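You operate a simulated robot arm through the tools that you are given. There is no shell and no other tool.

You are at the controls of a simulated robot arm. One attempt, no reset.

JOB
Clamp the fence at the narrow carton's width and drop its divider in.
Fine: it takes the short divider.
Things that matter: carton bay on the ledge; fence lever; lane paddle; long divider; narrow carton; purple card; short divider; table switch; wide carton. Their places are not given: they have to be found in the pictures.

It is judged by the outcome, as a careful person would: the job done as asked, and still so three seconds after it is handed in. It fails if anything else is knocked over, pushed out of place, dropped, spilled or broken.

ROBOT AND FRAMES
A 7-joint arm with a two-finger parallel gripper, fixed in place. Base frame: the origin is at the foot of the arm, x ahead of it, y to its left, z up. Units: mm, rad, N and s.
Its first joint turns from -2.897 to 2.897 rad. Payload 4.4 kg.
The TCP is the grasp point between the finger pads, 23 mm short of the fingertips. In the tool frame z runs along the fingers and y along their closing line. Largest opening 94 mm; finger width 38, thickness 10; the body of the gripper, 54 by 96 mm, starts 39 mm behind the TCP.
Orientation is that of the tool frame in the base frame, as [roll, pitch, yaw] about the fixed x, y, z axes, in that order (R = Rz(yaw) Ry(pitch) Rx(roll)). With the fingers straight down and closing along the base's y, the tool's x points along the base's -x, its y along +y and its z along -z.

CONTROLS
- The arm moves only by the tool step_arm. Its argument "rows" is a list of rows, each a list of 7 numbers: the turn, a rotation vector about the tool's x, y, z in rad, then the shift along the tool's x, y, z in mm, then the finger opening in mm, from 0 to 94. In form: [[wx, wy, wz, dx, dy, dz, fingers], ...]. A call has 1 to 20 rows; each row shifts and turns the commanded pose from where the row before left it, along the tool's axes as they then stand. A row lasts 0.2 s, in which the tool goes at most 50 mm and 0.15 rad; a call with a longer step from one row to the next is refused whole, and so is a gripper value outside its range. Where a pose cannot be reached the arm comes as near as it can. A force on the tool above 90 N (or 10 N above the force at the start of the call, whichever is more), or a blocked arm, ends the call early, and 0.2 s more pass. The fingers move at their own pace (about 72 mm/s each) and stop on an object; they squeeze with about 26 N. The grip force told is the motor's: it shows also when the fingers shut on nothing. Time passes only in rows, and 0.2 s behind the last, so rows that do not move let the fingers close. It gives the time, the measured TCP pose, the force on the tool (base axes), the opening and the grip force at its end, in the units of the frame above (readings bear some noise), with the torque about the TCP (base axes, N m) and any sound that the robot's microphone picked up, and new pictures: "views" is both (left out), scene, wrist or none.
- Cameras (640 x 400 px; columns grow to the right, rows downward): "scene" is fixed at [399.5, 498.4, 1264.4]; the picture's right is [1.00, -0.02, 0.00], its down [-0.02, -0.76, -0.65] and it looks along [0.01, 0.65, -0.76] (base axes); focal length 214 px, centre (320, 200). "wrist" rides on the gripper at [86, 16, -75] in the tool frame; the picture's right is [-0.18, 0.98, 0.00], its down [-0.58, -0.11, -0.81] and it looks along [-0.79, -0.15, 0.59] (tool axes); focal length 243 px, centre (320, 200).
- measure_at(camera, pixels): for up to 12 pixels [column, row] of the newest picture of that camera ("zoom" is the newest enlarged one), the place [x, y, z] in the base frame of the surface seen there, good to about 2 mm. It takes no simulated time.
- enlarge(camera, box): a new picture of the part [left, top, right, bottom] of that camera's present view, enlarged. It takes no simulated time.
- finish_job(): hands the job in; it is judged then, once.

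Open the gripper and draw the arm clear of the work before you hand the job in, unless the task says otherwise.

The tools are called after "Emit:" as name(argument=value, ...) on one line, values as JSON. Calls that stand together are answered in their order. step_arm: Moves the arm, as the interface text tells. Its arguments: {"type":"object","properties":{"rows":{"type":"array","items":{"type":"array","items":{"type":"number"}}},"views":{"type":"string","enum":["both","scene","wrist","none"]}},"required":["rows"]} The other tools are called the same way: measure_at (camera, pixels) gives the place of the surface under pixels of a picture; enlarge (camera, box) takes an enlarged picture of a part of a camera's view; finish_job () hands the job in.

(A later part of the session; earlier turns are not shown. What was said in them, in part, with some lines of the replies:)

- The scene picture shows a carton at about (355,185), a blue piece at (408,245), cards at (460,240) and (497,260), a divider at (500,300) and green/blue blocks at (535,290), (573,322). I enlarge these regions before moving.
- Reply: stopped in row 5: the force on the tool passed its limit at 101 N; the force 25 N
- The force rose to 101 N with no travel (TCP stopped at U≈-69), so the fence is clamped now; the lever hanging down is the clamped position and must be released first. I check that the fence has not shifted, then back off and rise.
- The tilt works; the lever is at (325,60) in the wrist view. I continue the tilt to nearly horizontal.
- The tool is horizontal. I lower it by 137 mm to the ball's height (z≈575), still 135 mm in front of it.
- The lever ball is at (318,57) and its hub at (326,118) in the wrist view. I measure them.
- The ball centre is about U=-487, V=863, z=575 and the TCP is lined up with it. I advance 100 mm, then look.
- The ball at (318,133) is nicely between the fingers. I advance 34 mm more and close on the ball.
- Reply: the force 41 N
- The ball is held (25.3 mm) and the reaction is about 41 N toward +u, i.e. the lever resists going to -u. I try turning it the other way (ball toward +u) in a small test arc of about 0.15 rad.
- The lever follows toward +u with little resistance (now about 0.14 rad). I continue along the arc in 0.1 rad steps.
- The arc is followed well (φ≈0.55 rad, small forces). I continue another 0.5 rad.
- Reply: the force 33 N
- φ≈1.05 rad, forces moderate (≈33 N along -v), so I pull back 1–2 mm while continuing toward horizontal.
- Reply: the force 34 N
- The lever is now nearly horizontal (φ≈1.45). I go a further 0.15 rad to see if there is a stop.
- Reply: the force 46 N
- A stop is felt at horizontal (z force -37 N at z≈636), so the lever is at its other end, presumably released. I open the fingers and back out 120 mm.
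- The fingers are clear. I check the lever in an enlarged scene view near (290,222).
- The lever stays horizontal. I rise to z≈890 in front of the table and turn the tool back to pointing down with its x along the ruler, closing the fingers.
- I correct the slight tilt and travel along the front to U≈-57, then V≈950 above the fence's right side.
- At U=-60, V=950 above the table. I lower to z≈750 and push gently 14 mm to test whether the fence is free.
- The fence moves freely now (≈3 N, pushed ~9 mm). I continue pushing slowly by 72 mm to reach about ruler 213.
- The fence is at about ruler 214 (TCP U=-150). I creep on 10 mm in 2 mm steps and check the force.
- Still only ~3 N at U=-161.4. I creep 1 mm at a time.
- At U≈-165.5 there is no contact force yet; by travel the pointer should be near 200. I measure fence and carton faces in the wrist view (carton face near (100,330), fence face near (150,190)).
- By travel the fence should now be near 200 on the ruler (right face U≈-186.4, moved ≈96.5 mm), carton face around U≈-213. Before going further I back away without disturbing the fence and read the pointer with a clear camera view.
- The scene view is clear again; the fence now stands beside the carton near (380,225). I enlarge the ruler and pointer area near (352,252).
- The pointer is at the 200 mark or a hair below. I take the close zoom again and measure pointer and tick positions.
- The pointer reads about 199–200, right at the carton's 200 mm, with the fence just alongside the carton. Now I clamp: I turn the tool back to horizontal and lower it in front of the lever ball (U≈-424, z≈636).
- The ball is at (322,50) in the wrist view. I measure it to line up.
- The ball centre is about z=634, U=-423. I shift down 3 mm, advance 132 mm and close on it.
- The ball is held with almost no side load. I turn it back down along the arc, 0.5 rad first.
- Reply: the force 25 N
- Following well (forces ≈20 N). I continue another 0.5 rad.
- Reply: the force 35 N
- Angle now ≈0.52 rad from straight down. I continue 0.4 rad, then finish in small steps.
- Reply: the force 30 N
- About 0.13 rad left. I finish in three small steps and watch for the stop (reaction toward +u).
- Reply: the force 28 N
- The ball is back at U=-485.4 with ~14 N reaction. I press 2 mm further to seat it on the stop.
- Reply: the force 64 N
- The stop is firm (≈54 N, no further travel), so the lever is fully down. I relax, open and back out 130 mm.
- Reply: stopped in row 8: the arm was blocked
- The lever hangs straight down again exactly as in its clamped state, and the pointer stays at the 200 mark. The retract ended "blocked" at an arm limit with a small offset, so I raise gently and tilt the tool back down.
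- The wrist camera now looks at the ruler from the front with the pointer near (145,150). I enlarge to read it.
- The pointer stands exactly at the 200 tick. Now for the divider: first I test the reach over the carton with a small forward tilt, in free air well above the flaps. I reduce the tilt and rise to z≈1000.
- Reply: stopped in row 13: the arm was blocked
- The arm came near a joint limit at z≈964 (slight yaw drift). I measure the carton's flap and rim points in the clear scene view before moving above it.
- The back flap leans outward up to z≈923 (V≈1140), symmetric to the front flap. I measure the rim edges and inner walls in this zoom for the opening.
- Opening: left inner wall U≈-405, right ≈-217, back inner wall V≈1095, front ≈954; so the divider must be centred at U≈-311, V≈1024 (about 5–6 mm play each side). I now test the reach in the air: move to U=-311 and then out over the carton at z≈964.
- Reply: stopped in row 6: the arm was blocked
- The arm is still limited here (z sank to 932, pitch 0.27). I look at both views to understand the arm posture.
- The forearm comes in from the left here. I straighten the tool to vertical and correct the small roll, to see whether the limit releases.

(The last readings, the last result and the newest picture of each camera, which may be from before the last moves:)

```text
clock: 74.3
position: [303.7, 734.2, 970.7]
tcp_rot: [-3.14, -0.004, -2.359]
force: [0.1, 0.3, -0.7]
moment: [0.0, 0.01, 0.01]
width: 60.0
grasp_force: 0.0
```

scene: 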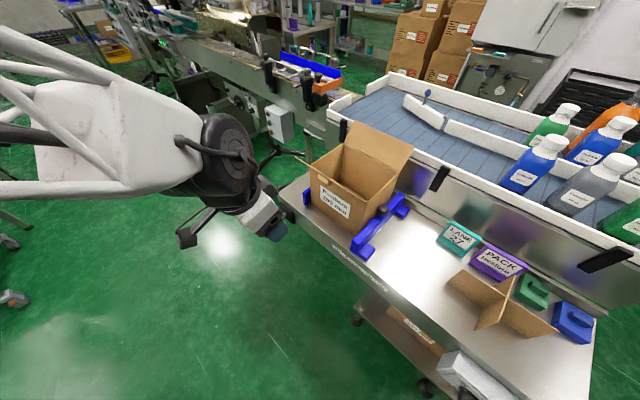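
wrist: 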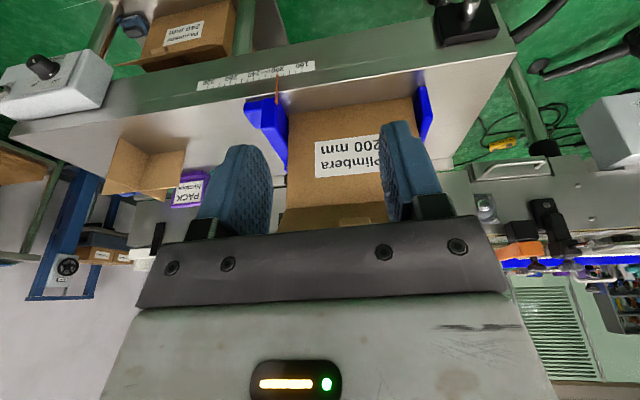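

Tool-down works fine at z=970. Now I test how far out over the carton I can go with the tool vertical (V from 734 to about 1000) at this safe height.

Emit:
step_arm(rows=[[0, 0, 0, -40, 0, 0, 60], [0, 0, 0, -40, 0, 0, 60], [0, 0, 0, -40, 0, 0, 60], [0, 0, 0, -40, 0, 0, 60], [0, 0, 0, 0, 0, 0, 60]], views="none")

Emit:
step_arm(rows=[[0, 0, 0, -30, 0, 0, 60], [0, 0, 0, -30, 0, 0, 60], [0, 0, 0, -30, 0, 0, 60], [0, 0, 0, 0, 0, 0, 60]], views="both")

```text
clock: 75.5
position: [417.3, 847.4, 987.8]
tcp_rot: [3.135, 0.013, -2.358]
force: [0.8, -0.8, 0.0]
moment: [0.0, -0.03, -0.03]
width: 60.1
grasp_force: 0.2
```

```text
clock: 76.5
position: [480.9, 912.8, 987.4]
tcp_rot: [3.136, 0.012, -2.358]
force: [-0.7, -0.1, 0.7]
moment: [-0.01, -0.01, -0.01]
width: 59.8
grasp_force: 0.0
```

scene: 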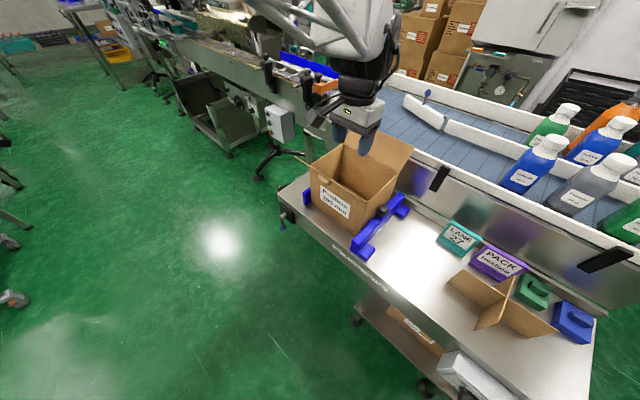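
wrist: 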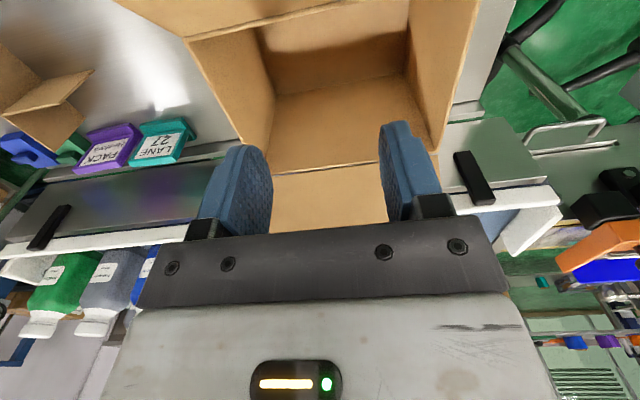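

Tool-down reaches (481,913) at z=987 without trouble, so r≈1032 is possible up there. I test whether it still holds when lower and a bit further: V≈1000, down to z≈900 (tips at 877, inside the opening).

Emit:
step_arm(rows=[[0, 0, 0, -14, 6, 0, 60], [0, 0, 0, 0, 0, 30, 60], [0, 0, 0, 0, 0, 30, 60], [0, 0, 0, 0, 0, 27, 60], [0, 0, 0, 0, 0, 0, 60]])

```text
clock: 77.7
position: [484.9, 927.7, 900.1]
tcp_rot: [3.136, 0.012, -2.359]
force: [0.0, -0.3, -0.1]
moment: [0.02, 0.0, -0.02]
width: 59.8
grasp_force: 0.1
```

scene: 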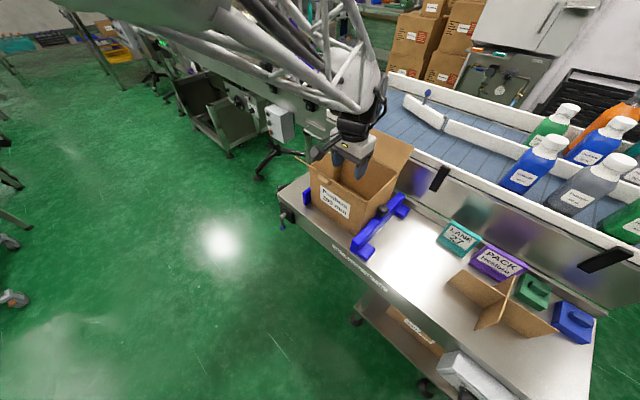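
wrist: 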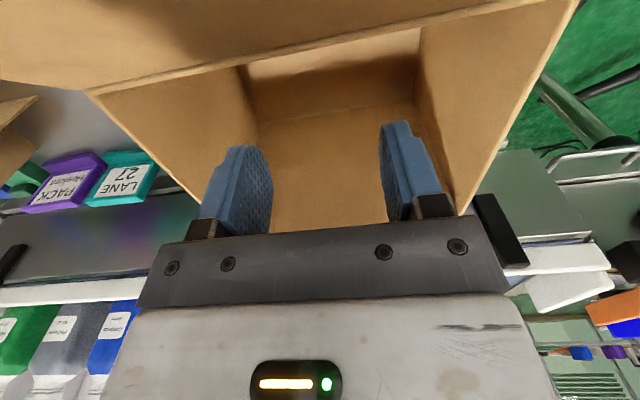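

The tool still reaches r≈1047 at z=900. To keep the wrist camera clear of the front flap I'd rather grip the long panel with the tool's x along the ruler, so I rise, turn 90° here and test the reach at U≈-337, V≈1024 (inside the opening, fingers shut).

Emit:
step_arm(rows=[[0, 0, 0, 0, 0, -45, 0], [0, 0, 0, 0, 0, -45, 0], [0, 0, -0.1428, 0, 0, 0, 0], [0, 0, -0.1428, 0, 0, 0, 0], [0, 0, -0.1428, 0, 0, 0, 0], [0, 0, -0.1428, 0, 0, 0, 0], [0, 0, -0.1428, 0, 0, 0, 0], [0, 0, -0.1428, 0, 0, 0, 0], [0, 0, -0.1428, 0, 0, 0, 0], [0, 0, -0.1428, 0, 0, 0, 0], [0, 0, -0.1428, 0, 0, 0, 0], [0, 0, -0.1428, 0, 0, 0, 0], [0, 0, -0.1428, 0, 0, 0, 0], [0, 0, 0, 0, 0, 0, 0]])

```text
clock: 80.7
position: [485.0, 926.0, 990.0]
tcp_rot: [-3.13, 0.006, -0.788]
force: [-0.4, 0.8, 0.0]
moment: [0.03, 0.02, 0.02]
width: 0.0
grasp_force: 25.5
```

scene: 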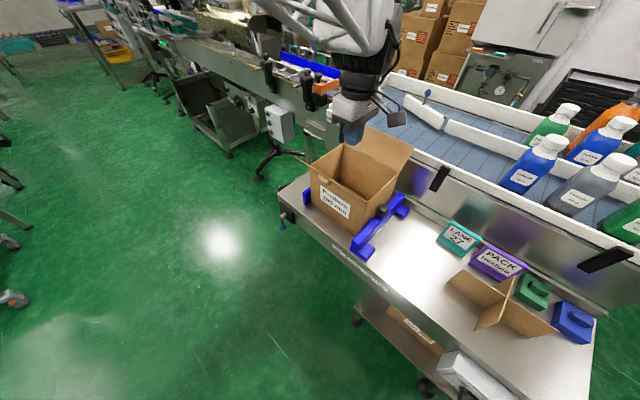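
wrist: 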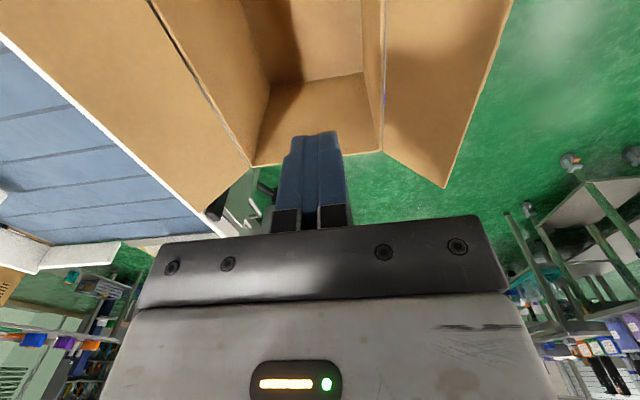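

The camera on its bracket is visible at (395,118) in the scene. I enlarge to judge its size and measure it.

Emit:
enlarge(camera="scene", box=[310, 60, 430, 160])

```text
4.00 times, centred on (370, 110) of scene
```

zoom: 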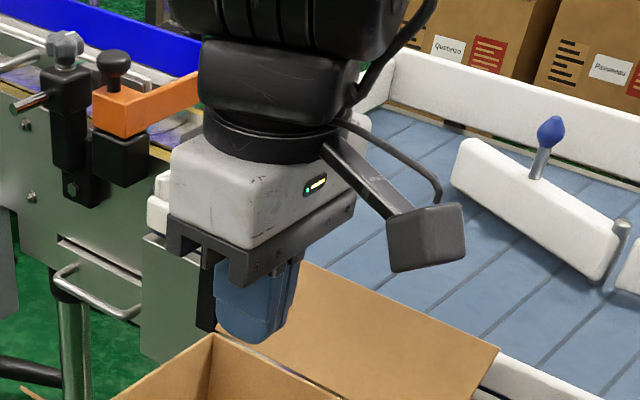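

Emit:
measure_at(camera="zoom", pixels=[[392, 265], [460, 255], [462, 210], [395, 222], [380, 190], [235, 285], [260, 240], [190, 215], [350, 205], [345, 120], [210, 110], [250, 335]])

```text
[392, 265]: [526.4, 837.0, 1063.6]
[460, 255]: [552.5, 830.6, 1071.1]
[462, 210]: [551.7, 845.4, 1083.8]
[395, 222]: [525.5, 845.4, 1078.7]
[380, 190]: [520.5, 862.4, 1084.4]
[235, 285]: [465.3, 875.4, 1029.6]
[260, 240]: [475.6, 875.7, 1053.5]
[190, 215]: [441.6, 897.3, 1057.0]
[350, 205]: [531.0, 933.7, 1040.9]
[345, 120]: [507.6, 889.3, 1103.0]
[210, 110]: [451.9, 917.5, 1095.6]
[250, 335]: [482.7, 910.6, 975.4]
```

The camera housing sits 73–95 mm above the TCP level, so it also fits inside the opening. I now move to U≈-337, V≈1024 and go down in steps to test the reach.

Emit:
step_arm(rows=[[-0.01, 0, 0, -12.5, -13.3, 0, 0], [0, 0, 0, -12.5, -13.3, 0, 0], [0, 0, 0, 0, 0, 40, 0], [0, 0, 0, 0, 0, 40, 0], [0, 0, 0, 0, 0, 30, 0], [0, 0, 0, 0, 0, 0, 0]], views="wrist")

```text
clock: 82.1
position: [485.7, 962.9, 878.1]
tcp_rot: [-3.14, 0.004, -0.787]
force: [-0.5, 0.8, 0.3]
moment: [0.02, 0.01, 0.01]
width: 0.0
grasp_force: 25.9
```

wrist: 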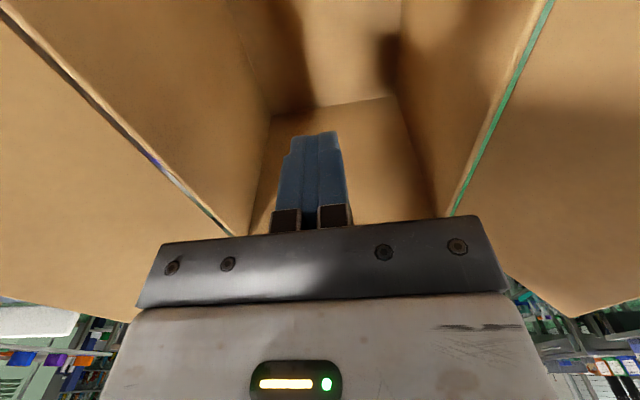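

Reached U=-337, V=1024 at z=878 (r≈1078) without error. From here the inner walls are well visible; I measure them.

Emit:
measure_at(camera="wrist", pixels=[[200, 130], [150, 60], [240, 190], [430, 100], [440, 60], [430, 170], [370, 140], [380, 170], [330, 60], [350, 30], [300, 90], [270, 140]])

Emit:
step_arm(rows=[[0, 0, 0, 0, 0, 25, 0], [0, 0, 0, 0, 0, 25, 0], [0, 0, 0, 0, 0, 0, 0]], views="wrist")

```text
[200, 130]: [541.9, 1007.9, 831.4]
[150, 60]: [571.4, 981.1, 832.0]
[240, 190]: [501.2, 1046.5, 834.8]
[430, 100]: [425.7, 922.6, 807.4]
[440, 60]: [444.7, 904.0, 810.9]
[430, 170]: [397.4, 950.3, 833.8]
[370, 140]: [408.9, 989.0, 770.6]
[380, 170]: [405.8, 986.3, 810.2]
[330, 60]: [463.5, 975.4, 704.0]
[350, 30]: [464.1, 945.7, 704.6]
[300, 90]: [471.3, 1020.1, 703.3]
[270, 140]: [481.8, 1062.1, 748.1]
```

```text
clock: 82.9
position: [486.2, 961.9, 830.3]
tcp_rot: [-3.14, 0.005, -0.788]
force: [0.1, 0.2, 0.4]
moment: [0.05, -0.04, 0.0]
width: 0.2
grasp_force: 25.9
```

wrist: 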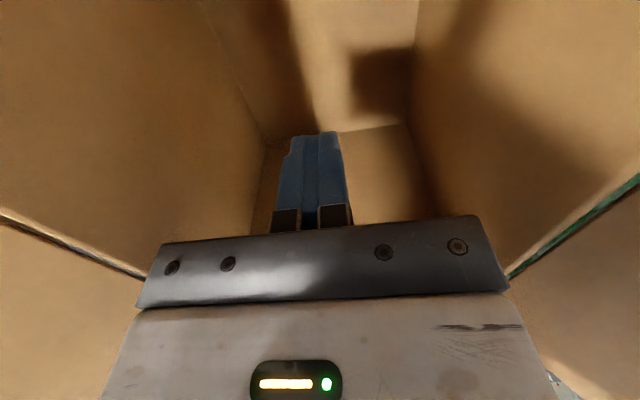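

Inner walls: V 953–1095, U about -409 to -217, floor z≈704, so the target centre is U≈-313, V≈1024. Reach at z=830 is fine; I test down to z≈785.

Emit:
step_arm(rows=[[0, 0, 0, 0, 0, 20, 0], [0, 0, 0, 0, 0, 25, 0], [0, 0, 0, 0, 0, 0, 0]], views="scene")

```text
clock: 83.7
position: [484.6, 962.8, 784.6]
tcp_rot: [-3.141, 0.004, -0.788]
force: [0.4, -0.7, 1.6]
moment: [-0.02, 0.0, 0.02]
width: 0.0
grasp_force: 25.9
```

scene: 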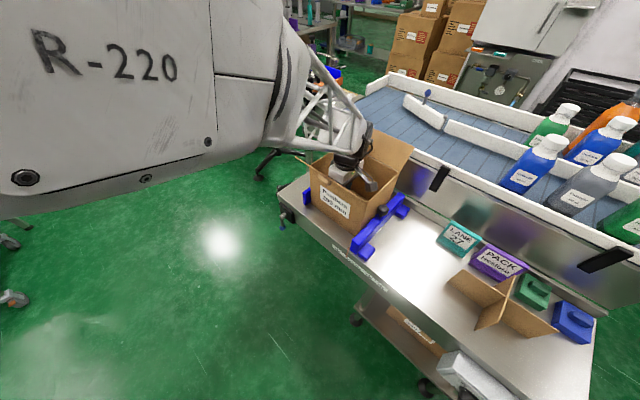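

Reach is good all the way down, so the placement is feasible. Before going to the divider I measure the purple card's front edge and re-measure the divider in the clear part of the scene.

Emit:
measure_at(camera="scene", pixels=[[469, 262], [484, 271], [499, 280], [468, 258], [474, 247], [440, 244], [459, 255]])

Emit:
enlarge(camera="scene", box=[440, 260, 580, 345])

```text
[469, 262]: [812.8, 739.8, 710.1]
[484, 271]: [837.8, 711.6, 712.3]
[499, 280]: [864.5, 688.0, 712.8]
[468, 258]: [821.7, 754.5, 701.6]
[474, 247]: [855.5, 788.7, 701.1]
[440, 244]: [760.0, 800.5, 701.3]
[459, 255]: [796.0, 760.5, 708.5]
```

```text
4.57 times, centred on (510, 302) of scene
```

zoom: 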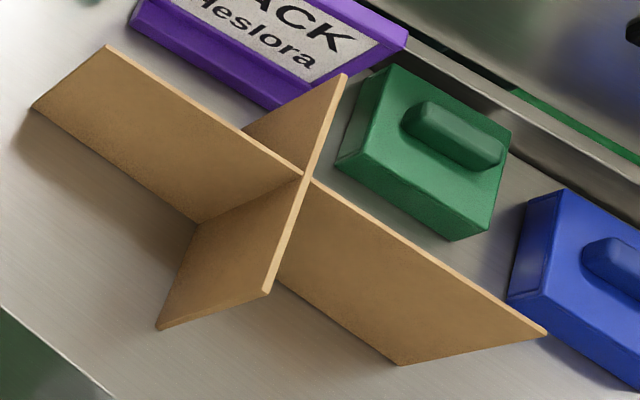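

The card's front edge is at V≈1097, clear of the planned finger positions. I measure the divider's top edge points in this zoom: left (107,47), right (543,332), back (343,76), front (268,290).

Emit:
measure_at(camera="zoom", pixels=[[109, 48], [542, 331], [342, 77], [268, 290], [160, 83], [210, 117], [255, 147], [360, 213], [430, 259], [490, 298], [325, 122], [287, 235]])

```text
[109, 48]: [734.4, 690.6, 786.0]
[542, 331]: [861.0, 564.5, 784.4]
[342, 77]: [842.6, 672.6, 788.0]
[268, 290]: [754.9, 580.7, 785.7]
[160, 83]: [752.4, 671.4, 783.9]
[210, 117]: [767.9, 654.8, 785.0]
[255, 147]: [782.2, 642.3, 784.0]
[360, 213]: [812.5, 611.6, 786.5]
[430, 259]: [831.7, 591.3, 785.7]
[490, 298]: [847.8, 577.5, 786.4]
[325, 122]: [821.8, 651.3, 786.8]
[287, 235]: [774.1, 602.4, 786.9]
```

Divider centre is U≈120.5, V≈1007, top z≈786. I rise out of the carton to z≈990 and travel to above its left half (U≈81, V≈1007), opening the fingers to 40 mm.

Emit:
step_arm(rows=[[0, 0, 0, 0, 0, -41, 0], [0, 0, 0, 0, 0, -41, 0], [0, 0, 0, 0, 0, -41, 0], [0, 0, 0, 0, 0, -41, 0], [0, 0, 0, 0, 0, -41, 0], [0, 0, 0, 41.9, 1.7, 0, 40], [0, 0, 0, 41.9, 1.7, 0, 40], [0, 0, 0, 41.9, 1.7, 0, 40], [0, 0, 0, 41.9, 1.7, 0, 40], [0, 0, 0, 41.9, 1.7, 0, 40], [0, 0, 0, 41.9, 1.7, 0, 40], [0, 0, 0, 41.9, 1.7, 0, 40], [0, 0, 0, 41.9, 1.7, 0, 40], [0, 0, 0, 41.9, 1.7, 0, 40], [0, 0, 0, 41.9, 1.7, 0, 40], [0, 0, 0, 0, 0, 0, 40]])

```text
clock: 87.1
position: [771.7, 652.4, 989.7]
tcp_rot: [-3.139, 0.006, -0.789]
force: [-0.2, 0.2, -0.1]
moment: [-0.01, 0.03, -0.03]
width: 40.2
grasp_force: 0.0
```

scene: 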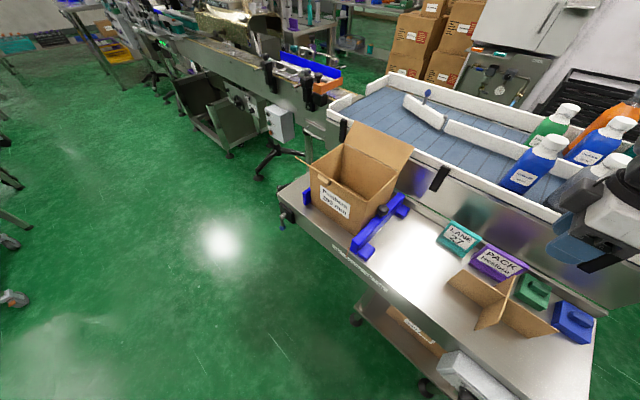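
wrist: 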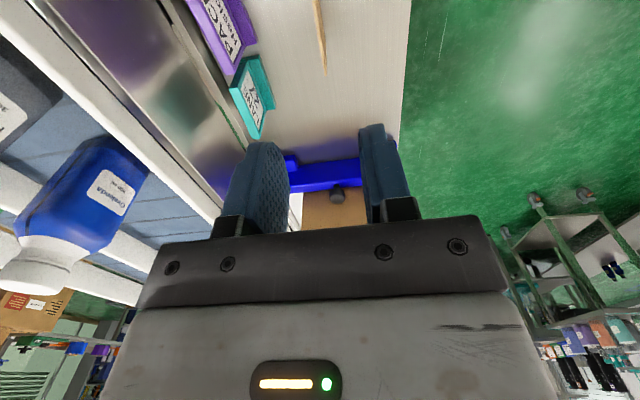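

Above the divider's left half (U=84, V=1007). I lower to z≈825 (tips still above the divider top) and check alignment in the wrist view.

Emit:
step_arm(rows=[[0, 0, 0, -2.5, 0, 40, 40], [0, 0, 0, 0, 0, 40, 40], [0, 0, 0, 0, 0, 40, 40], [0, 0, 0, 0, 0, 30, 40], [0, 0, 0, 0, 0, 14, 40], [0, 0, 0, 0, 0, 0, 40]])

```text
clock: 88.5
position: [768.7, 656.5, 824.8]
tcp_rot: [-3.139, 0.004, -0.788]
force: [0.1, -0.1, -0.1]
moment: [0.0, 0.02, 0.05]
width: 40.1
grasp_force: 0.0
```

scene: 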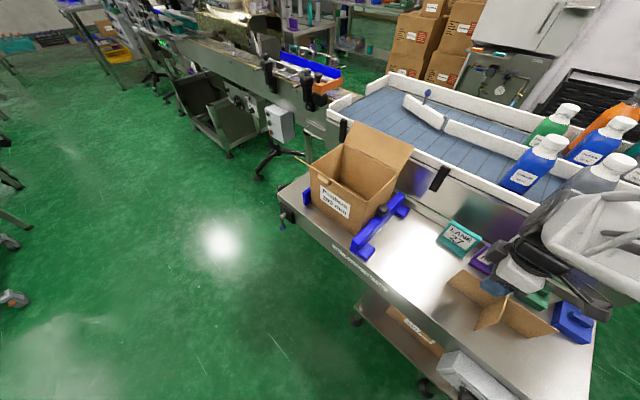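
wrist: 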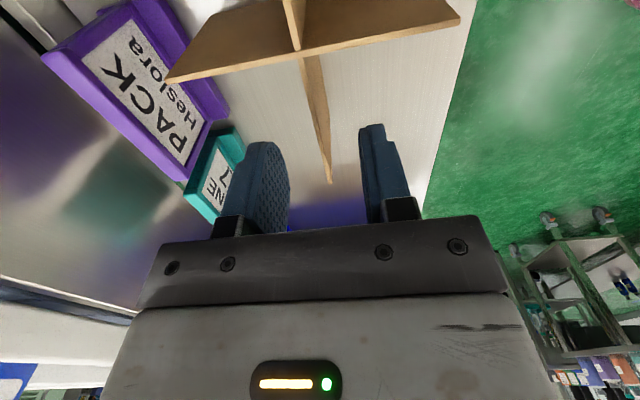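

The panel edge runs midway between the fingers. I descend 52 mm to z≈773 and close on the panel.

Emit:
step_arm(rows=[[0, 0, 0, 0, 0, 20, 40], [0, 0, 0, 0, 0, 20, 40], [0, 0, 0, 0, 0, 12, 40], [0, 0, 0, 0, 0, 0, 40], [0, 0, 0, 0, 0, 0, 20], [0, 0, 0, 0, 0, 0, 8], [0, 0, 0, 0, 0, 0, 0], [0, 0, 0, 0, 0, 0, 0], [0, 0, 0, 0, 0, 0, 0]])

```text
clock: 90.5
position: [768.5, 657.7, 772.0]
tcp_rot: [-3.138, 0.004, -0.788]
force: [-1.3, 0.0, -0.6]
moment: [0.02, 0.01, 0.01]
width: 2.3
grasp_force: 25.4
```

scene: 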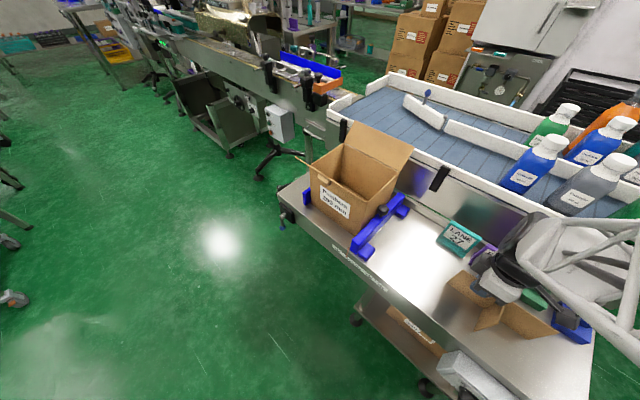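
wrist: 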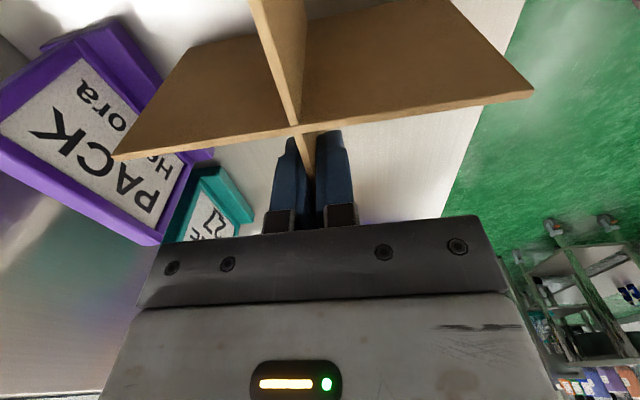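

The fingers hold the panel (width 2.3 mm, 25 N). I lift 30 mm slowly and check.

Emit:
step_arm(rows=[[0, 0, 0, 0, 0, -5, 0], [0, 0, 0, 0, 0, -5, 0], [0, 0, 0, 0, 0, -10, 0], [0, 0, 0, 0, 0, -10, 0], [0, 0, 0, 0, 0, 0, 0]])

```text
clock: 91.7
position: [768.5, 655.9, 802.3]
tcp_rot: [-3.14, 0.006, -0.788]
force: [-0.6, 0.4, -0.4]
moment: [0.01, 0.01, -0.01]
width: 2.6
grasp_force: 26.5
```

scene: 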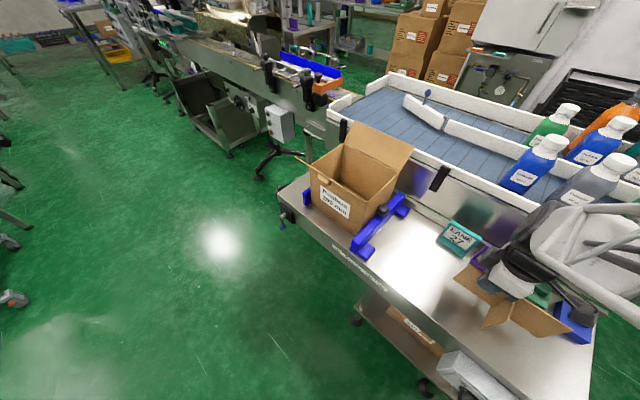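
wrist: 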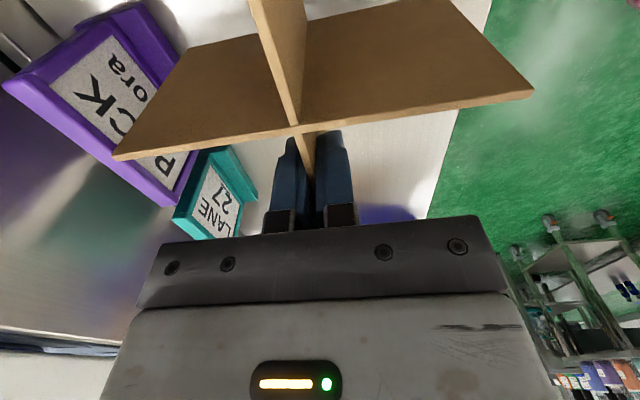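

The divider rises with the hand, unchanged in the wrist view. I lift to z≈1000 and carry it over to above the carton (TCP U≈-352, V≈1024) at moderate speed.

Emit:
step_arm(rows=[[0, 0, 0, 0, 0, -25, 0], [0, 0, 0, 0, 0, -35, 0], [0, 0, 0, 0, 0, -35, 0], [0, 0, 0, 0, 0, -35, 0], [0, 0, 0, 0, 0, -35, 0], [0, 0, 0, 0, 0, -33, 0], [0, 0, 0, 0, 0, 0, 0]])

```text
clock: 93.3
position: [767.9, 654.0, 1000.1]
tcp_rot: [-3.14, 0.006, -0.787]
force: [0.0, 0.6, -0.8]
moment: [0.01, 0.03, 0.02]
width: 2.5
grasp_force: 26.2
```

scene: 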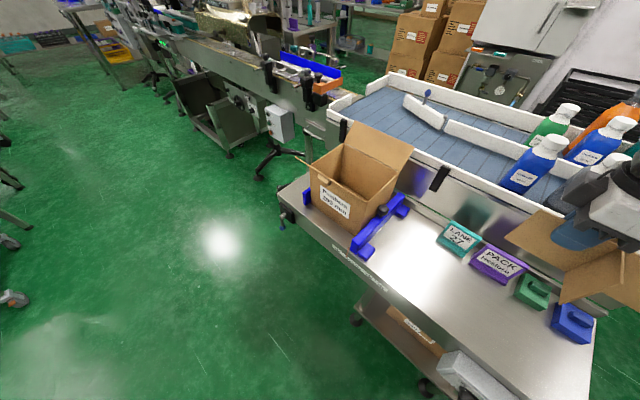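
wrist: 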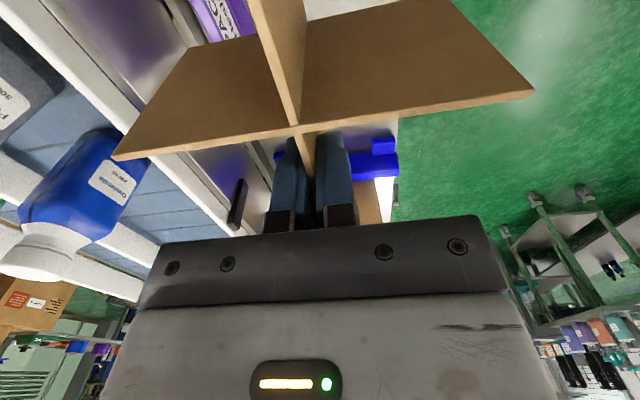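

Held securely at z=1000. I carry it over to above the carton now.

Emit:
step_arm(rows=[[0, 0, 0, -20, -1, 0, 0], [0, 0, 0, -36, -1.6, 0, 0], [0, 0, 0, -36, -1.6, 0, 0], [0, 0, 0, -36, -1.6, 0, 0], [0, 0, 0, -36, -1.6, 0, 0], [0, 0, 0, -36, -1.6, 0, 0], [0, 0, 0, -36, -1.6, 0, 0], [0, 0, 0, -36, -1.6, 0, 0], [0, 0, 0, -36, -1.6, 0, 0], [0, 0, 0, -36, -1.6, 0, 0], [0, 0, 0, -36, -1.6, 0, 0], [0, 0, 0, -36, -1.6, 0, 0], [0, 0, 0, -18, -1, 0, 0], [0, 0, 0, 0, 0, 0, 0]])

```text
clock: 96.3
position: [475.2, 977.1, 1002.5]
tcp_rot: [-3.139, 0.006, -0.789]
force: [-0.4, -0.5, -0.6]
moment: [0.01, 0.03, 0.0]
width: 2.1
grasp_force: 25.8
```

scene: 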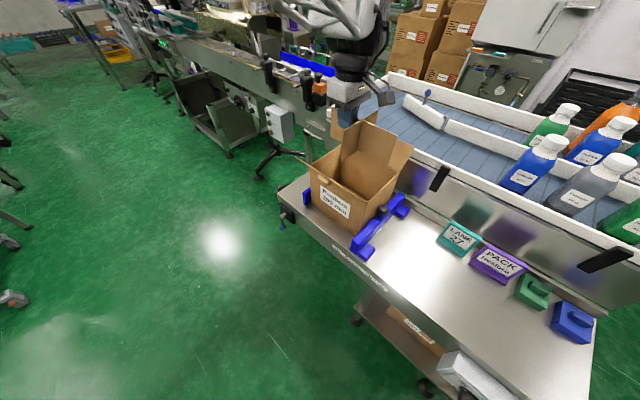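
wrist: 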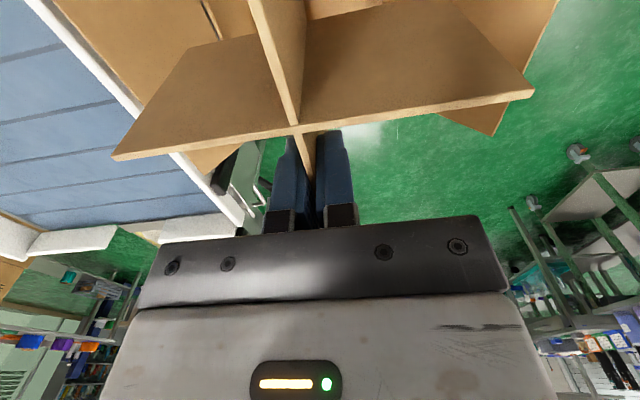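

Now above the carton at U=-355, V=1027. I measure the divider's edges in hand (ends at (116,157) and (530,94)) and view it against the carton in the scene.

Emit:
measure_at(camera="wrist", pixels=[[118, 157], [528, 95], [297, 131], [200, 145], [400, 115], [185, 55], [455, 5], [282, 60], [305, 60]])

Emit:
enlarge(camera="scene", box=[295, 70, 425, 210])

```text
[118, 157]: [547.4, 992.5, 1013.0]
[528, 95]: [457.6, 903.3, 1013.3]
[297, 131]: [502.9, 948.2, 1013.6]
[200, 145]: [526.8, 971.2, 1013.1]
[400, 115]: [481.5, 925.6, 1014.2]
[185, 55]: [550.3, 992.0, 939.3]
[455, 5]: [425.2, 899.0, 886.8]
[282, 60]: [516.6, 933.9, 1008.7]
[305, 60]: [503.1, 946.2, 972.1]
```

```text
2.86 times, centred on (360, 140) of scene
```

zoom: 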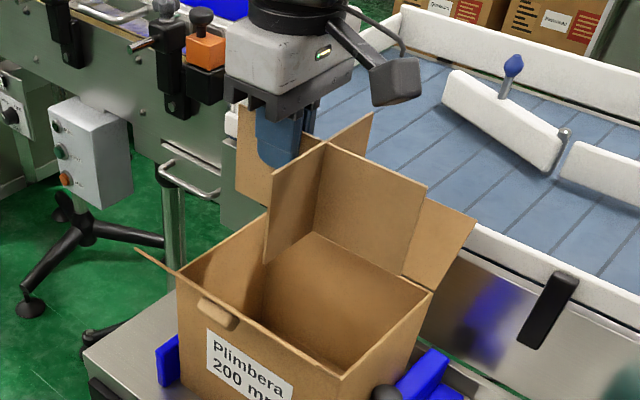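

The divider hangs centred at U≈-315, V≈1025.6, square to the carton. I shift by 1.5 mm each way and lower it until its bottom is just above the rim, then look.

Emit:
step_arm(rows=[[0, 0, 0, 1.6, 1.4, 0, 0], [0, 0, 0, 0, 0, 15, 0], [0, 0, 0, 0, 0, 15, 0], [0, 0, 0, 0, 0, 15, 0], [0, 0, 0, 0, 0, 0, 0]])

Emit:
enlarge(camera="scene", box=[305, 90, 415, 210])

```text
clock: 97.5
position: [476.2, 974.4, 958.0]
tcp_rot: [3.141, 0.004, -0.788]
force: [0.5, -0.7, -1.7]
moment: [0.02, 0.01, 0.0]
width: 2.5
grasp_force: 26.3
```

scene: 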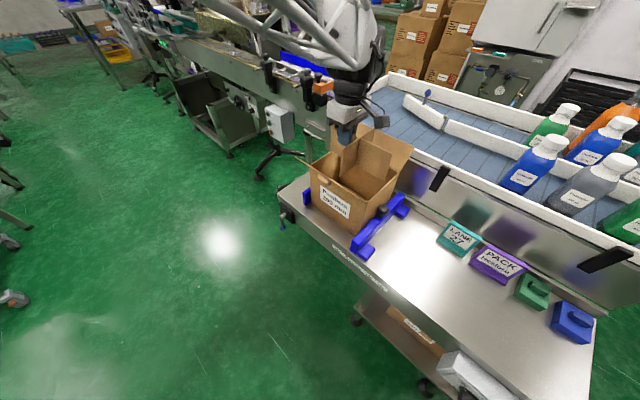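
wrist: 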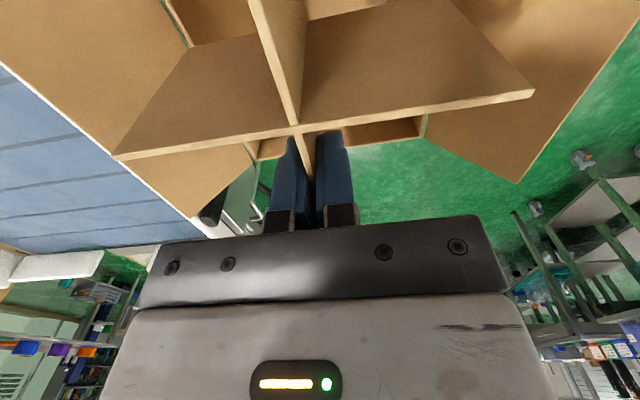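

```text
3.33 times, centred on (360, 150) of scene
```

zoom: 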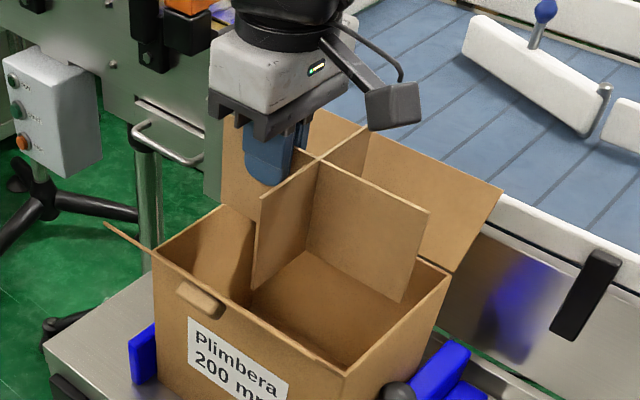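

Everything lines up with the opening. I lower another 30 mm so the bottom edge enters, watching the force.

Emit:
step_arm(rows=[[0, 0, 0, 0, 0, 8, 0], [0, 0, 0, 0, 0, 8, 0], [0, 0, 0, 0, 0, 8, 0], [0, 0, 0, 0, 0, 8, 0], [0, 0, 0, 0, 0, 0, 0]])

Emit:
enlarge(camera="scene", box=[305, 90, 415, 210])

```text
clock: 98.7
position: [476.1, 974.0, 922.9]
tcp_rot: [-3.138, 0.004, -0.787]
force: [-0.2, 0.4, -1.7]
moment: [0.02, -0.01, 0.02]
width: 2.7
grasp_force: 26.5
```

scene: 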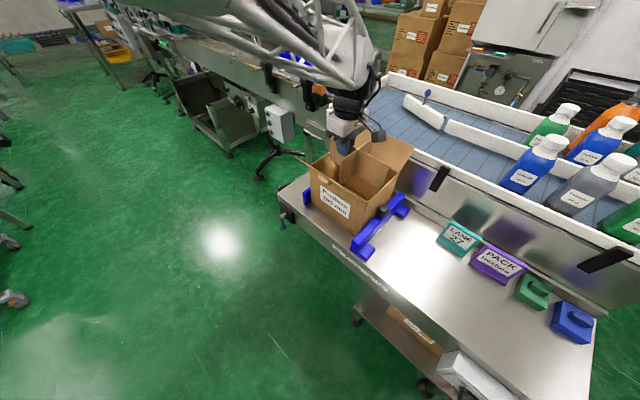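
wrist: 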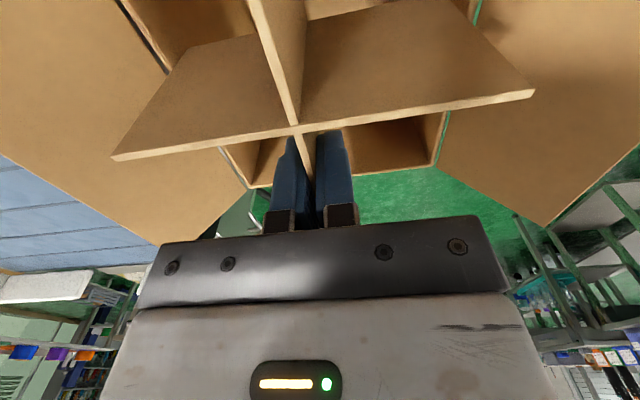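

```text
3.33 times, centred on (360, 150) of scene
```

zoom: 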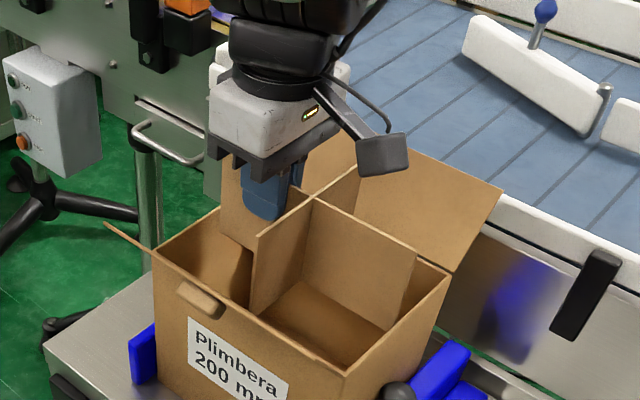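

The bottom is inside the rim with no contact force. I lower on to z≈830.

Emit:
step_arm(rows=[[0, 0, 0, 0, 0, 10, 0], [0, 0, 0, 0, 0, 10, 0], [0, 0, 0, 0, 0, 10, 0], [0, 0, 0, 0, 0, 10, 0], [0, 0, 0, 0, 0, 10, 0], [0, 0, 0, 0, 0, 10, 0], [0, 0, 0, 0, 0, 10, 0], [0, 0, 0, 0, 0, 10, 0], [0, 0, 0, 0, 0, 10, 0], [0, 0, 0, 0, 0, 0, 0]])

```text
clock: 100.9
position: [476.0, 974.9, 836.2]
tcp_rot: [-3.14, 0.007, -0.787]
force: [0.8, 1.0, -1.3]
moment: [0.01, -0.02, 0.05]
width: 2.6
grasp_force: 26.0
```

scene: 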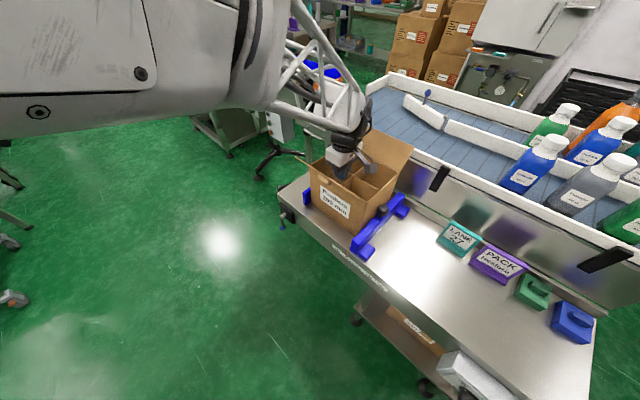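
wrist: 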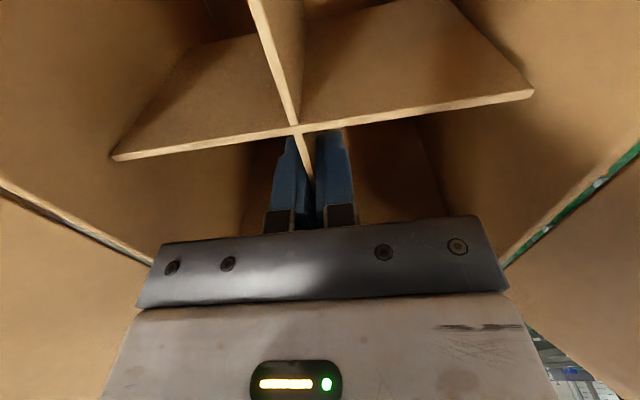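

z=836, no contact. I lower 42 mm more, then feel for the floor in small steps.

Emit:
step_arm(rows=[[0, 0, 0, 0, 0, 9, 0], [0, 0, 0, 0, 0, 9, 0], [0, 0, 0, 0, 0, 8, 0], [0, 0, 0, 0, 0, 8, 0], [0, 0, 0, 0, 0, 8, 0], [0, 0, 0, 0, 0, 0, 0]], views="wrist")

Emit:
step_arm(rows=[[0, 0, 0, 0, 0, 3, 0], [0, 0, 0, 0, 0, 3, 0]], views="none")

```text
clock: 102.3
position: [475.7, 975.6, 793.2]
tcp_rot: [-3.14, 0.006, -0.787]
force: [-0.6, -0.7, -0.3]
moment: [0.03, -0.01, 0.0]
width: 2.6
grasp_force: 25.5
```

wrist: 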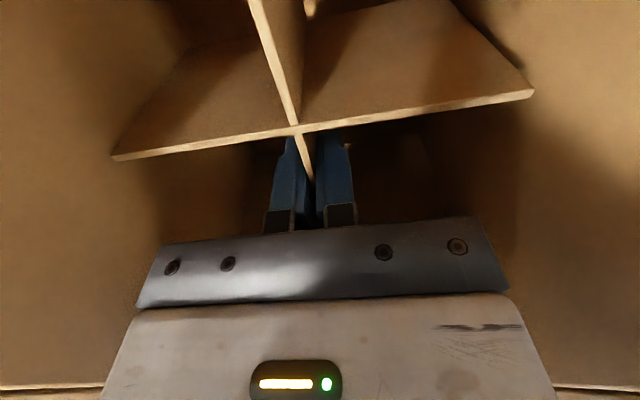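

```text
clock: 102.9
position: [475.7, 975.6, 788.7]
tcp_rot: [-3.14, 0.004, -0.789]
force: [-1.1, 0.3, -1.0]
moment: [0.06, 0.0, -0.02]
width: 2.4
grasp_force: 26.0
```

Still no floor contact at z≈788. I step down 2 mm at a time.

Emit:
step_arm(rows=[[0, 0, 0, 0, 0, 2, 0], [0, 0, 0, 0, 0, 2, 0]], views="none")

Emit:
step_arm(rows=[[0, 0, 0, 0, 0, 2, 0]], views="none")

Emit:
step_arm(rows=[[0, 0, 0, 0, 0, 2, 0]], views="none")

```text
clock: 103.5
position: [475.9, 974.7, 783.3]
tcp_rot: [-3.14, 0.006, -0.787]
force: [-0.4, -0.4, -0.3]
moment: [0.02, 0.03, 0.0]
width: 2.8
grasp_force: 25.9
```

```text
clock: 103.9
position: [476.0, 974.0, 780.7]
tcp_rot: [-3.14, 0.005, -0.787]
force: [0.3, 0.0, -0.5]
moment: [0.01, 0.01, -0.02]
width: 2.5
grasp_force: 25.7
```

```text
clock: 104.3
position: [474.8, 976.2, 779.2]
tcp_rot: [-3.141, 0.006, -0.787]
force: [0.2, 0.1, -0.5]
moment: [0.02, -0.01, 0.04]
width: 2.4
grasp_force: 25.9
```

About 4 mm left by geometry. I continue in small steps until the floor is felt.

Emit:
step_arm(rows=[[0, 0, 0, 0, 0, 2, 0]], views="none")

Emit:
step_arm(rows=[[0, 0, 0, 0, 0, 1.5, 0]], views="none")

Emit:
step_arm(rows=[[0, 0, 0, 0, 0, 1, 0]], views="wrist")

```text
clock: 104.7
position: [476.7, 975.4, 776.1]
tcp_rot: [-3.141, 0.005, -0.786]
force: [0.0, -0.8, -0.7]
moment: [-0.01, 0.02, 0.0]
width: 2.6
grasp_force: 25.7
```

```text
clock: 105.1
position: [475.7, 976.3, 776.6]
tcp_rot: [-3.139, 0.005, -0.787]
force: [-2.4, -3.8, 15.6]
moment: [-0.69, -0.41, -0.16]
width: 2.6
grasp_force: 25.9
```

```text
clock: 105.5
position: [476.4, 976.1, 776.6]
tcp_rot: [-3.135, 0.005, -0.787]
force: [-3.3, 1.6, 24.0]
moment: [-0.37, -0.12, -0.11]
width: 2.4
grasp_force: 25.9
```

wrist: 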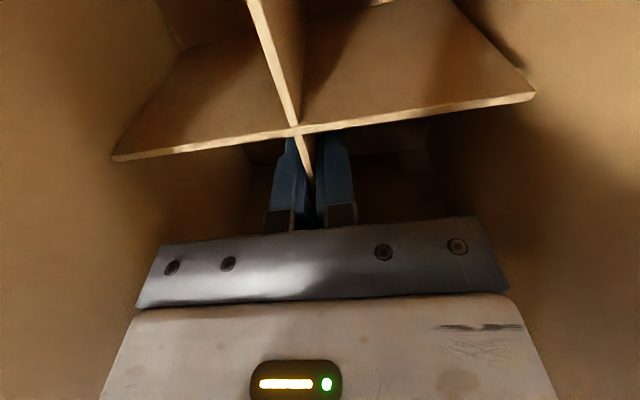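

The floor is felt (≈24 N). I ease up 1.5 mm and open the fingers to release the divider.

Emit:
step_arm(rows=[[0, 0, 0, 0, 0, -1.5, 0], [0, 0, 0, 0, 0, 0, 10], [0, 0, 0, 0, 0, 0, 26], [0, 0, 0, 0, 0, 0, 26], [0, 0, 0, 0, 0, 0, 26]], views="wrist")

```text
clock: 106.7
position: [475.0, 975.4, 776.4]
tcp_rot: [-3.139, 0.006, -0.788]
force: [-0.2, -0.3, -0.1]
moment: [0.02, 0.01, -0.02]
width: 25.8
grasp_force: 0.0
```

wrist: 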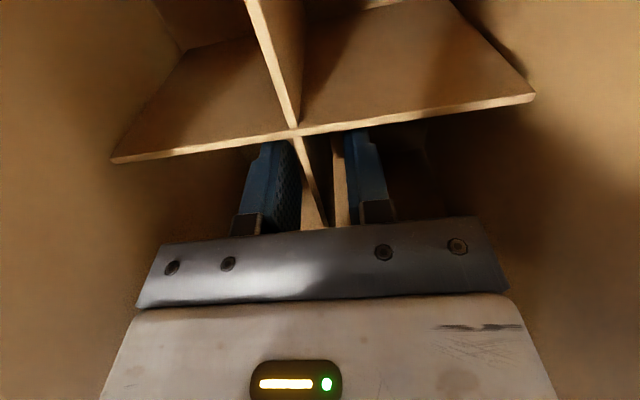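

Released; the divider stands in the carton. I rise slowly and check that it stays.

Emit:
step_arm(rows=[[0, 0, 0, 0, 0, -8, 26], [0, 0, 0, 0, 0, -10, 26], [0, 0, 0, 0, 0, -12, 26], [0, 0, 0, 0, 0, 0, 26]], views="wrist")

```text
clock: 107.7
position: [475.5, 974.8, 806.8]
tcp_rot: [-3.139, 0.006, -0.788]
force: [-0.4, -0.3, 0.5]
moment: [0.01, 0.04, 0.02]
width: 26.2
grasp_force: 0.1
```

wrist: 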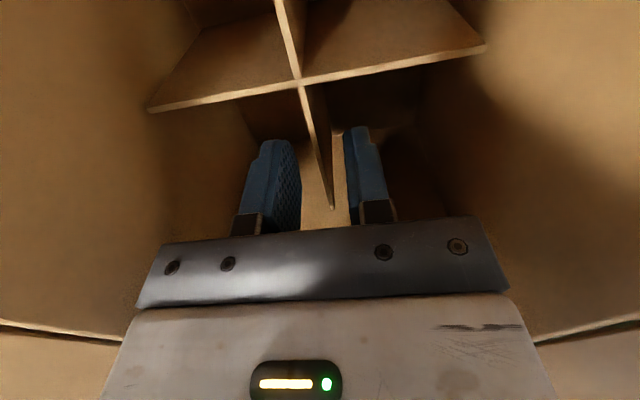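

The divider remains while the fingers come free. I rise straight out to z≈1000.

Emit:
step_arm(rows=[[0, 0, 0, 0, 0, -25, 26], [0, 0, 0, 0, 0, -35, 26], [0, 0, 0, 0, 0, -40, 26], [0, 0, 0, 0, 0, -40, 26], [0, 0, 0, 0, 0, -40, 26], [0, 0, 0, 0, 0, -10, 26], [0, 0, 0, 0, 0, 0, 26]])

```text
clock: 109.3
position: [475.3, 973.0, 997.5]
tcp_rot: [-3.139, 0.006, -0.788]
force: [0.1, -0.2, -0.4]
moment: [0.0, 0.02, 0.01]
width: 26.2
grasp_force: 0.0
```

scene: 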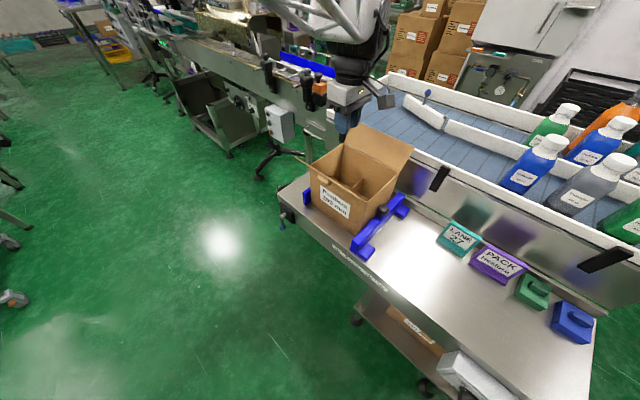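
wrist: 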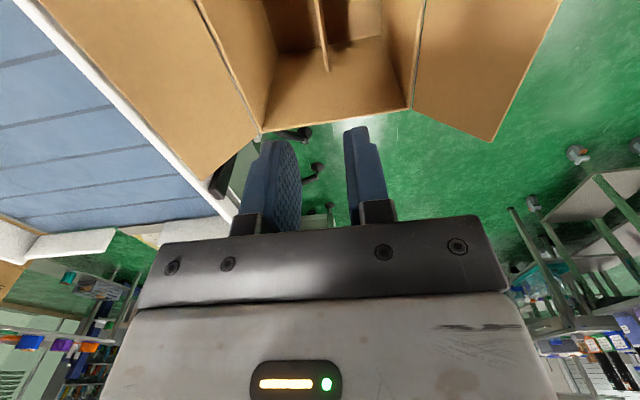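

The divider sits in the carton. I retreat toward the robot, clear of the work, at this height.

Emit:
step_arm(rows=[[0, 0, 0, 0, 40, 0, 26], [0, 0, 0, 0, 40, 0, 26], [0, 0, 0, 0, 40, 0, 26], [0, 0, 0, 0, 40, 0, 60], [0, 0, 0, -20, 40, 0, 60], [0, 0, 0, -20, 40, 0, 60], [0, 0, 0, -20, 30, 0, 60], [0, 0, 0, 0, 0, 0, 60]])

Emit:
enlarge(camera="scene", box=[295, 110, 425, 250])

Emit:
enlarge(camera="scene", box=[340, 240, 360, 260])

Emit:
enlarge(camera="scene", box=[265, 180, 325, 240])

```text
clock: 111.1
position: [241.8, 828.4, 995.0]
tcp_rot: [-3.139, 0.005, -0.788]
force: [0.6, -0.3, 0.4]
moment: [0.01, -0.01, 0.0]
width: 60.1
grasp_force: 0.1
```

scene: 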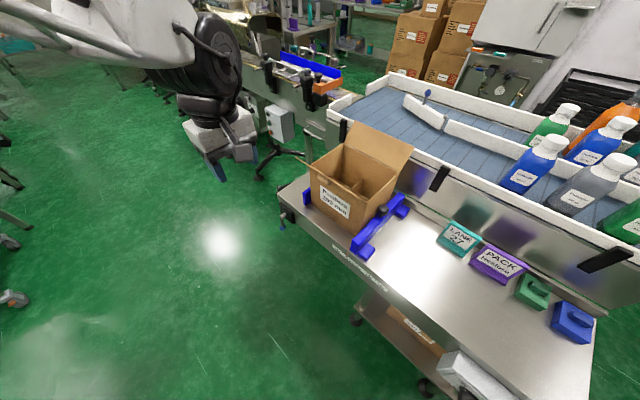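
wrist: 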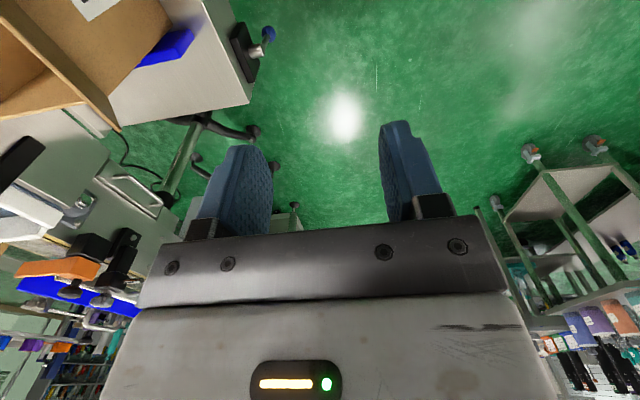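

```text
2.86 times, centred on (360, 180) of scene
```

zoom: 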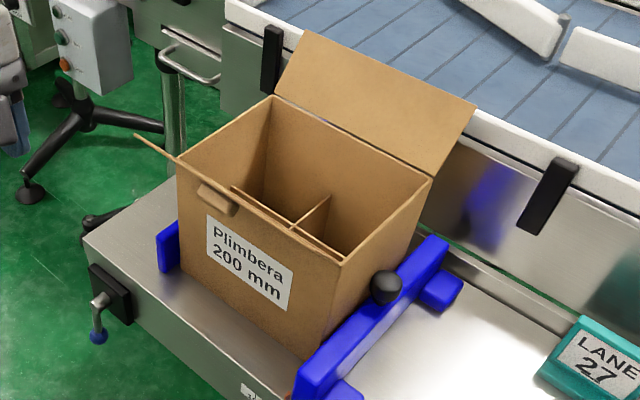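

```text
16.00 times, centred on (350, 250) of scene
```

zoom: 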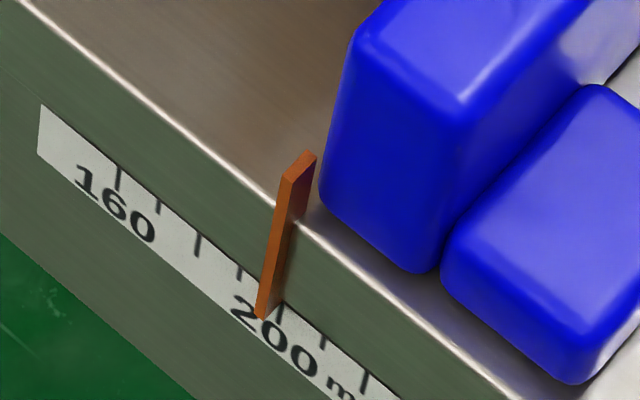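

```text
6.67 times, centred on (295, 210) of scene
```

zoom: 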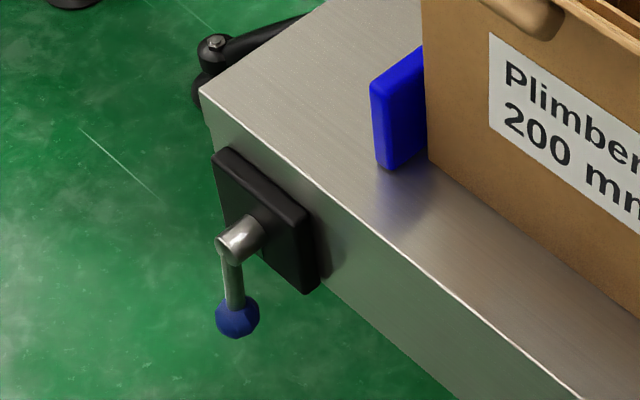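

The lever is down, the pointer is on 200, and the divider is inside the carton. I check that it sits level and that nothing else moved.

Emit:
enlarge(camera="scene", box=[325, 130, 405, 215])

Emit:
measure_at(camera="scene", pixels=[[349, 191], [340, 183], [356, 195], [369, 185], [362, 190], [460, 240], [497, 262], [535, 292], [573, 322], [283, 228], [357, 233], [399, 173]])

```text
4.71 times, centred on (365, 172) of scene
```

zoom: 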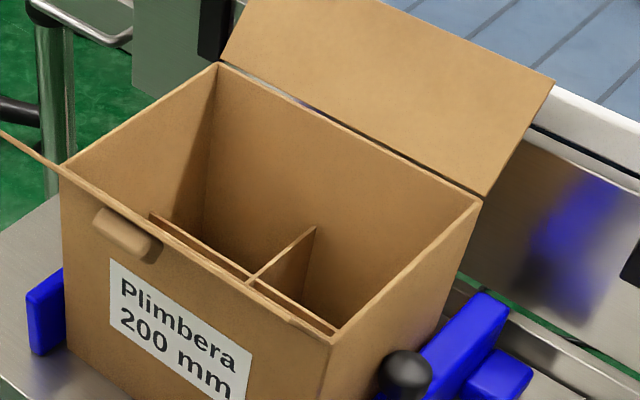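

```text
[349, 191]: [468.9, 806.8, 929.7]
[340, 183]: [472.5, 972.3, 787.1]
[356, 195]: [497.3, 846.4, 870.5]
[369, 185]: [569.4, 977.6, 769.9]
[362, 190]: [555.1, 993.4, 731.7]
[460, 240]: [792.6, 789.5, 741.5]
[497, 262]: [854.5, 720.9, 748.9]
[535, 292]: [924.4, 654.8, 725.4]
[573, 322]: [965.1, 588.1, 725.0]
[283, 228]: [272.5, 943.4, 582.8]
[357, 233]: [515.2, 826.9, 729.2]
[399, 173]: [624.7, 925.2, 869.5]
```

Carton, cards and blocks are where they were. One last check of the divider's level at its visible top edges (zoom (165,222), (230,262), (305,237), (320,325)).

Emit:
measure_at(camera="zoom", pixels=[[156, 218], [200, 244], [240, 271], [312, 231], [285, 252], [300, 312], [262, 287], [325, 328]])

```text
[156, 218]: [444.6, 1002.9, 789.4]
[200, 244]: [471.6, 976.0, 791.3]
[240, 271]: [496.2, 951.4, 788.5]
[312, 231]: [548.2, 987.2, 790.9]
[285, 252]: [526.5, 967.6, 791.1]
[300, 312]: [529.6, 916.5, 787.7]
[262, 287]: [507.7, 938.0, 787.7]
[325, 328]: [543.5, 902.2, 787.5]
```

The divider's top edges are all at z≈788–791, so it stands level on the carton floor. The fence is clamped at 200 and the arm is open and clear, so I hand in the job.

Emit:
finish_job()

```text
The job is handed in.
```

The fence is clamped at 200 mm for the narrow "Plimbera" carton, and the short divider is standing level on the carton floor.

- **Fence:** It started out clamped at about 295. I released the lever, slid the fence until the pointer was on the 200 mark, and turned the lever back down until it met the same firm stop. I did not push-test the fence after clamping. The pointer was still on 200 at the last look.
- **Fit:** By my measurements the fence leaves a gap of about 3 mm or a bit more beside the carton. I set it by the ruler rather than pressing it against the cardboard.
- **Divider:** I used the cross on the table, about 178 × 128 mm, which fits the narrow carton. I never saw the long divider. I lowered the cross in until it touched the floor and then let go. Its top edges measure within about 4 mm of each other.
- **Everything else:** At the last measurement the carton, both cards and the green and blue blocks were where they started. The wide carton on the lower shelf was never touched.

The arm is clear of the work with the gripper open.
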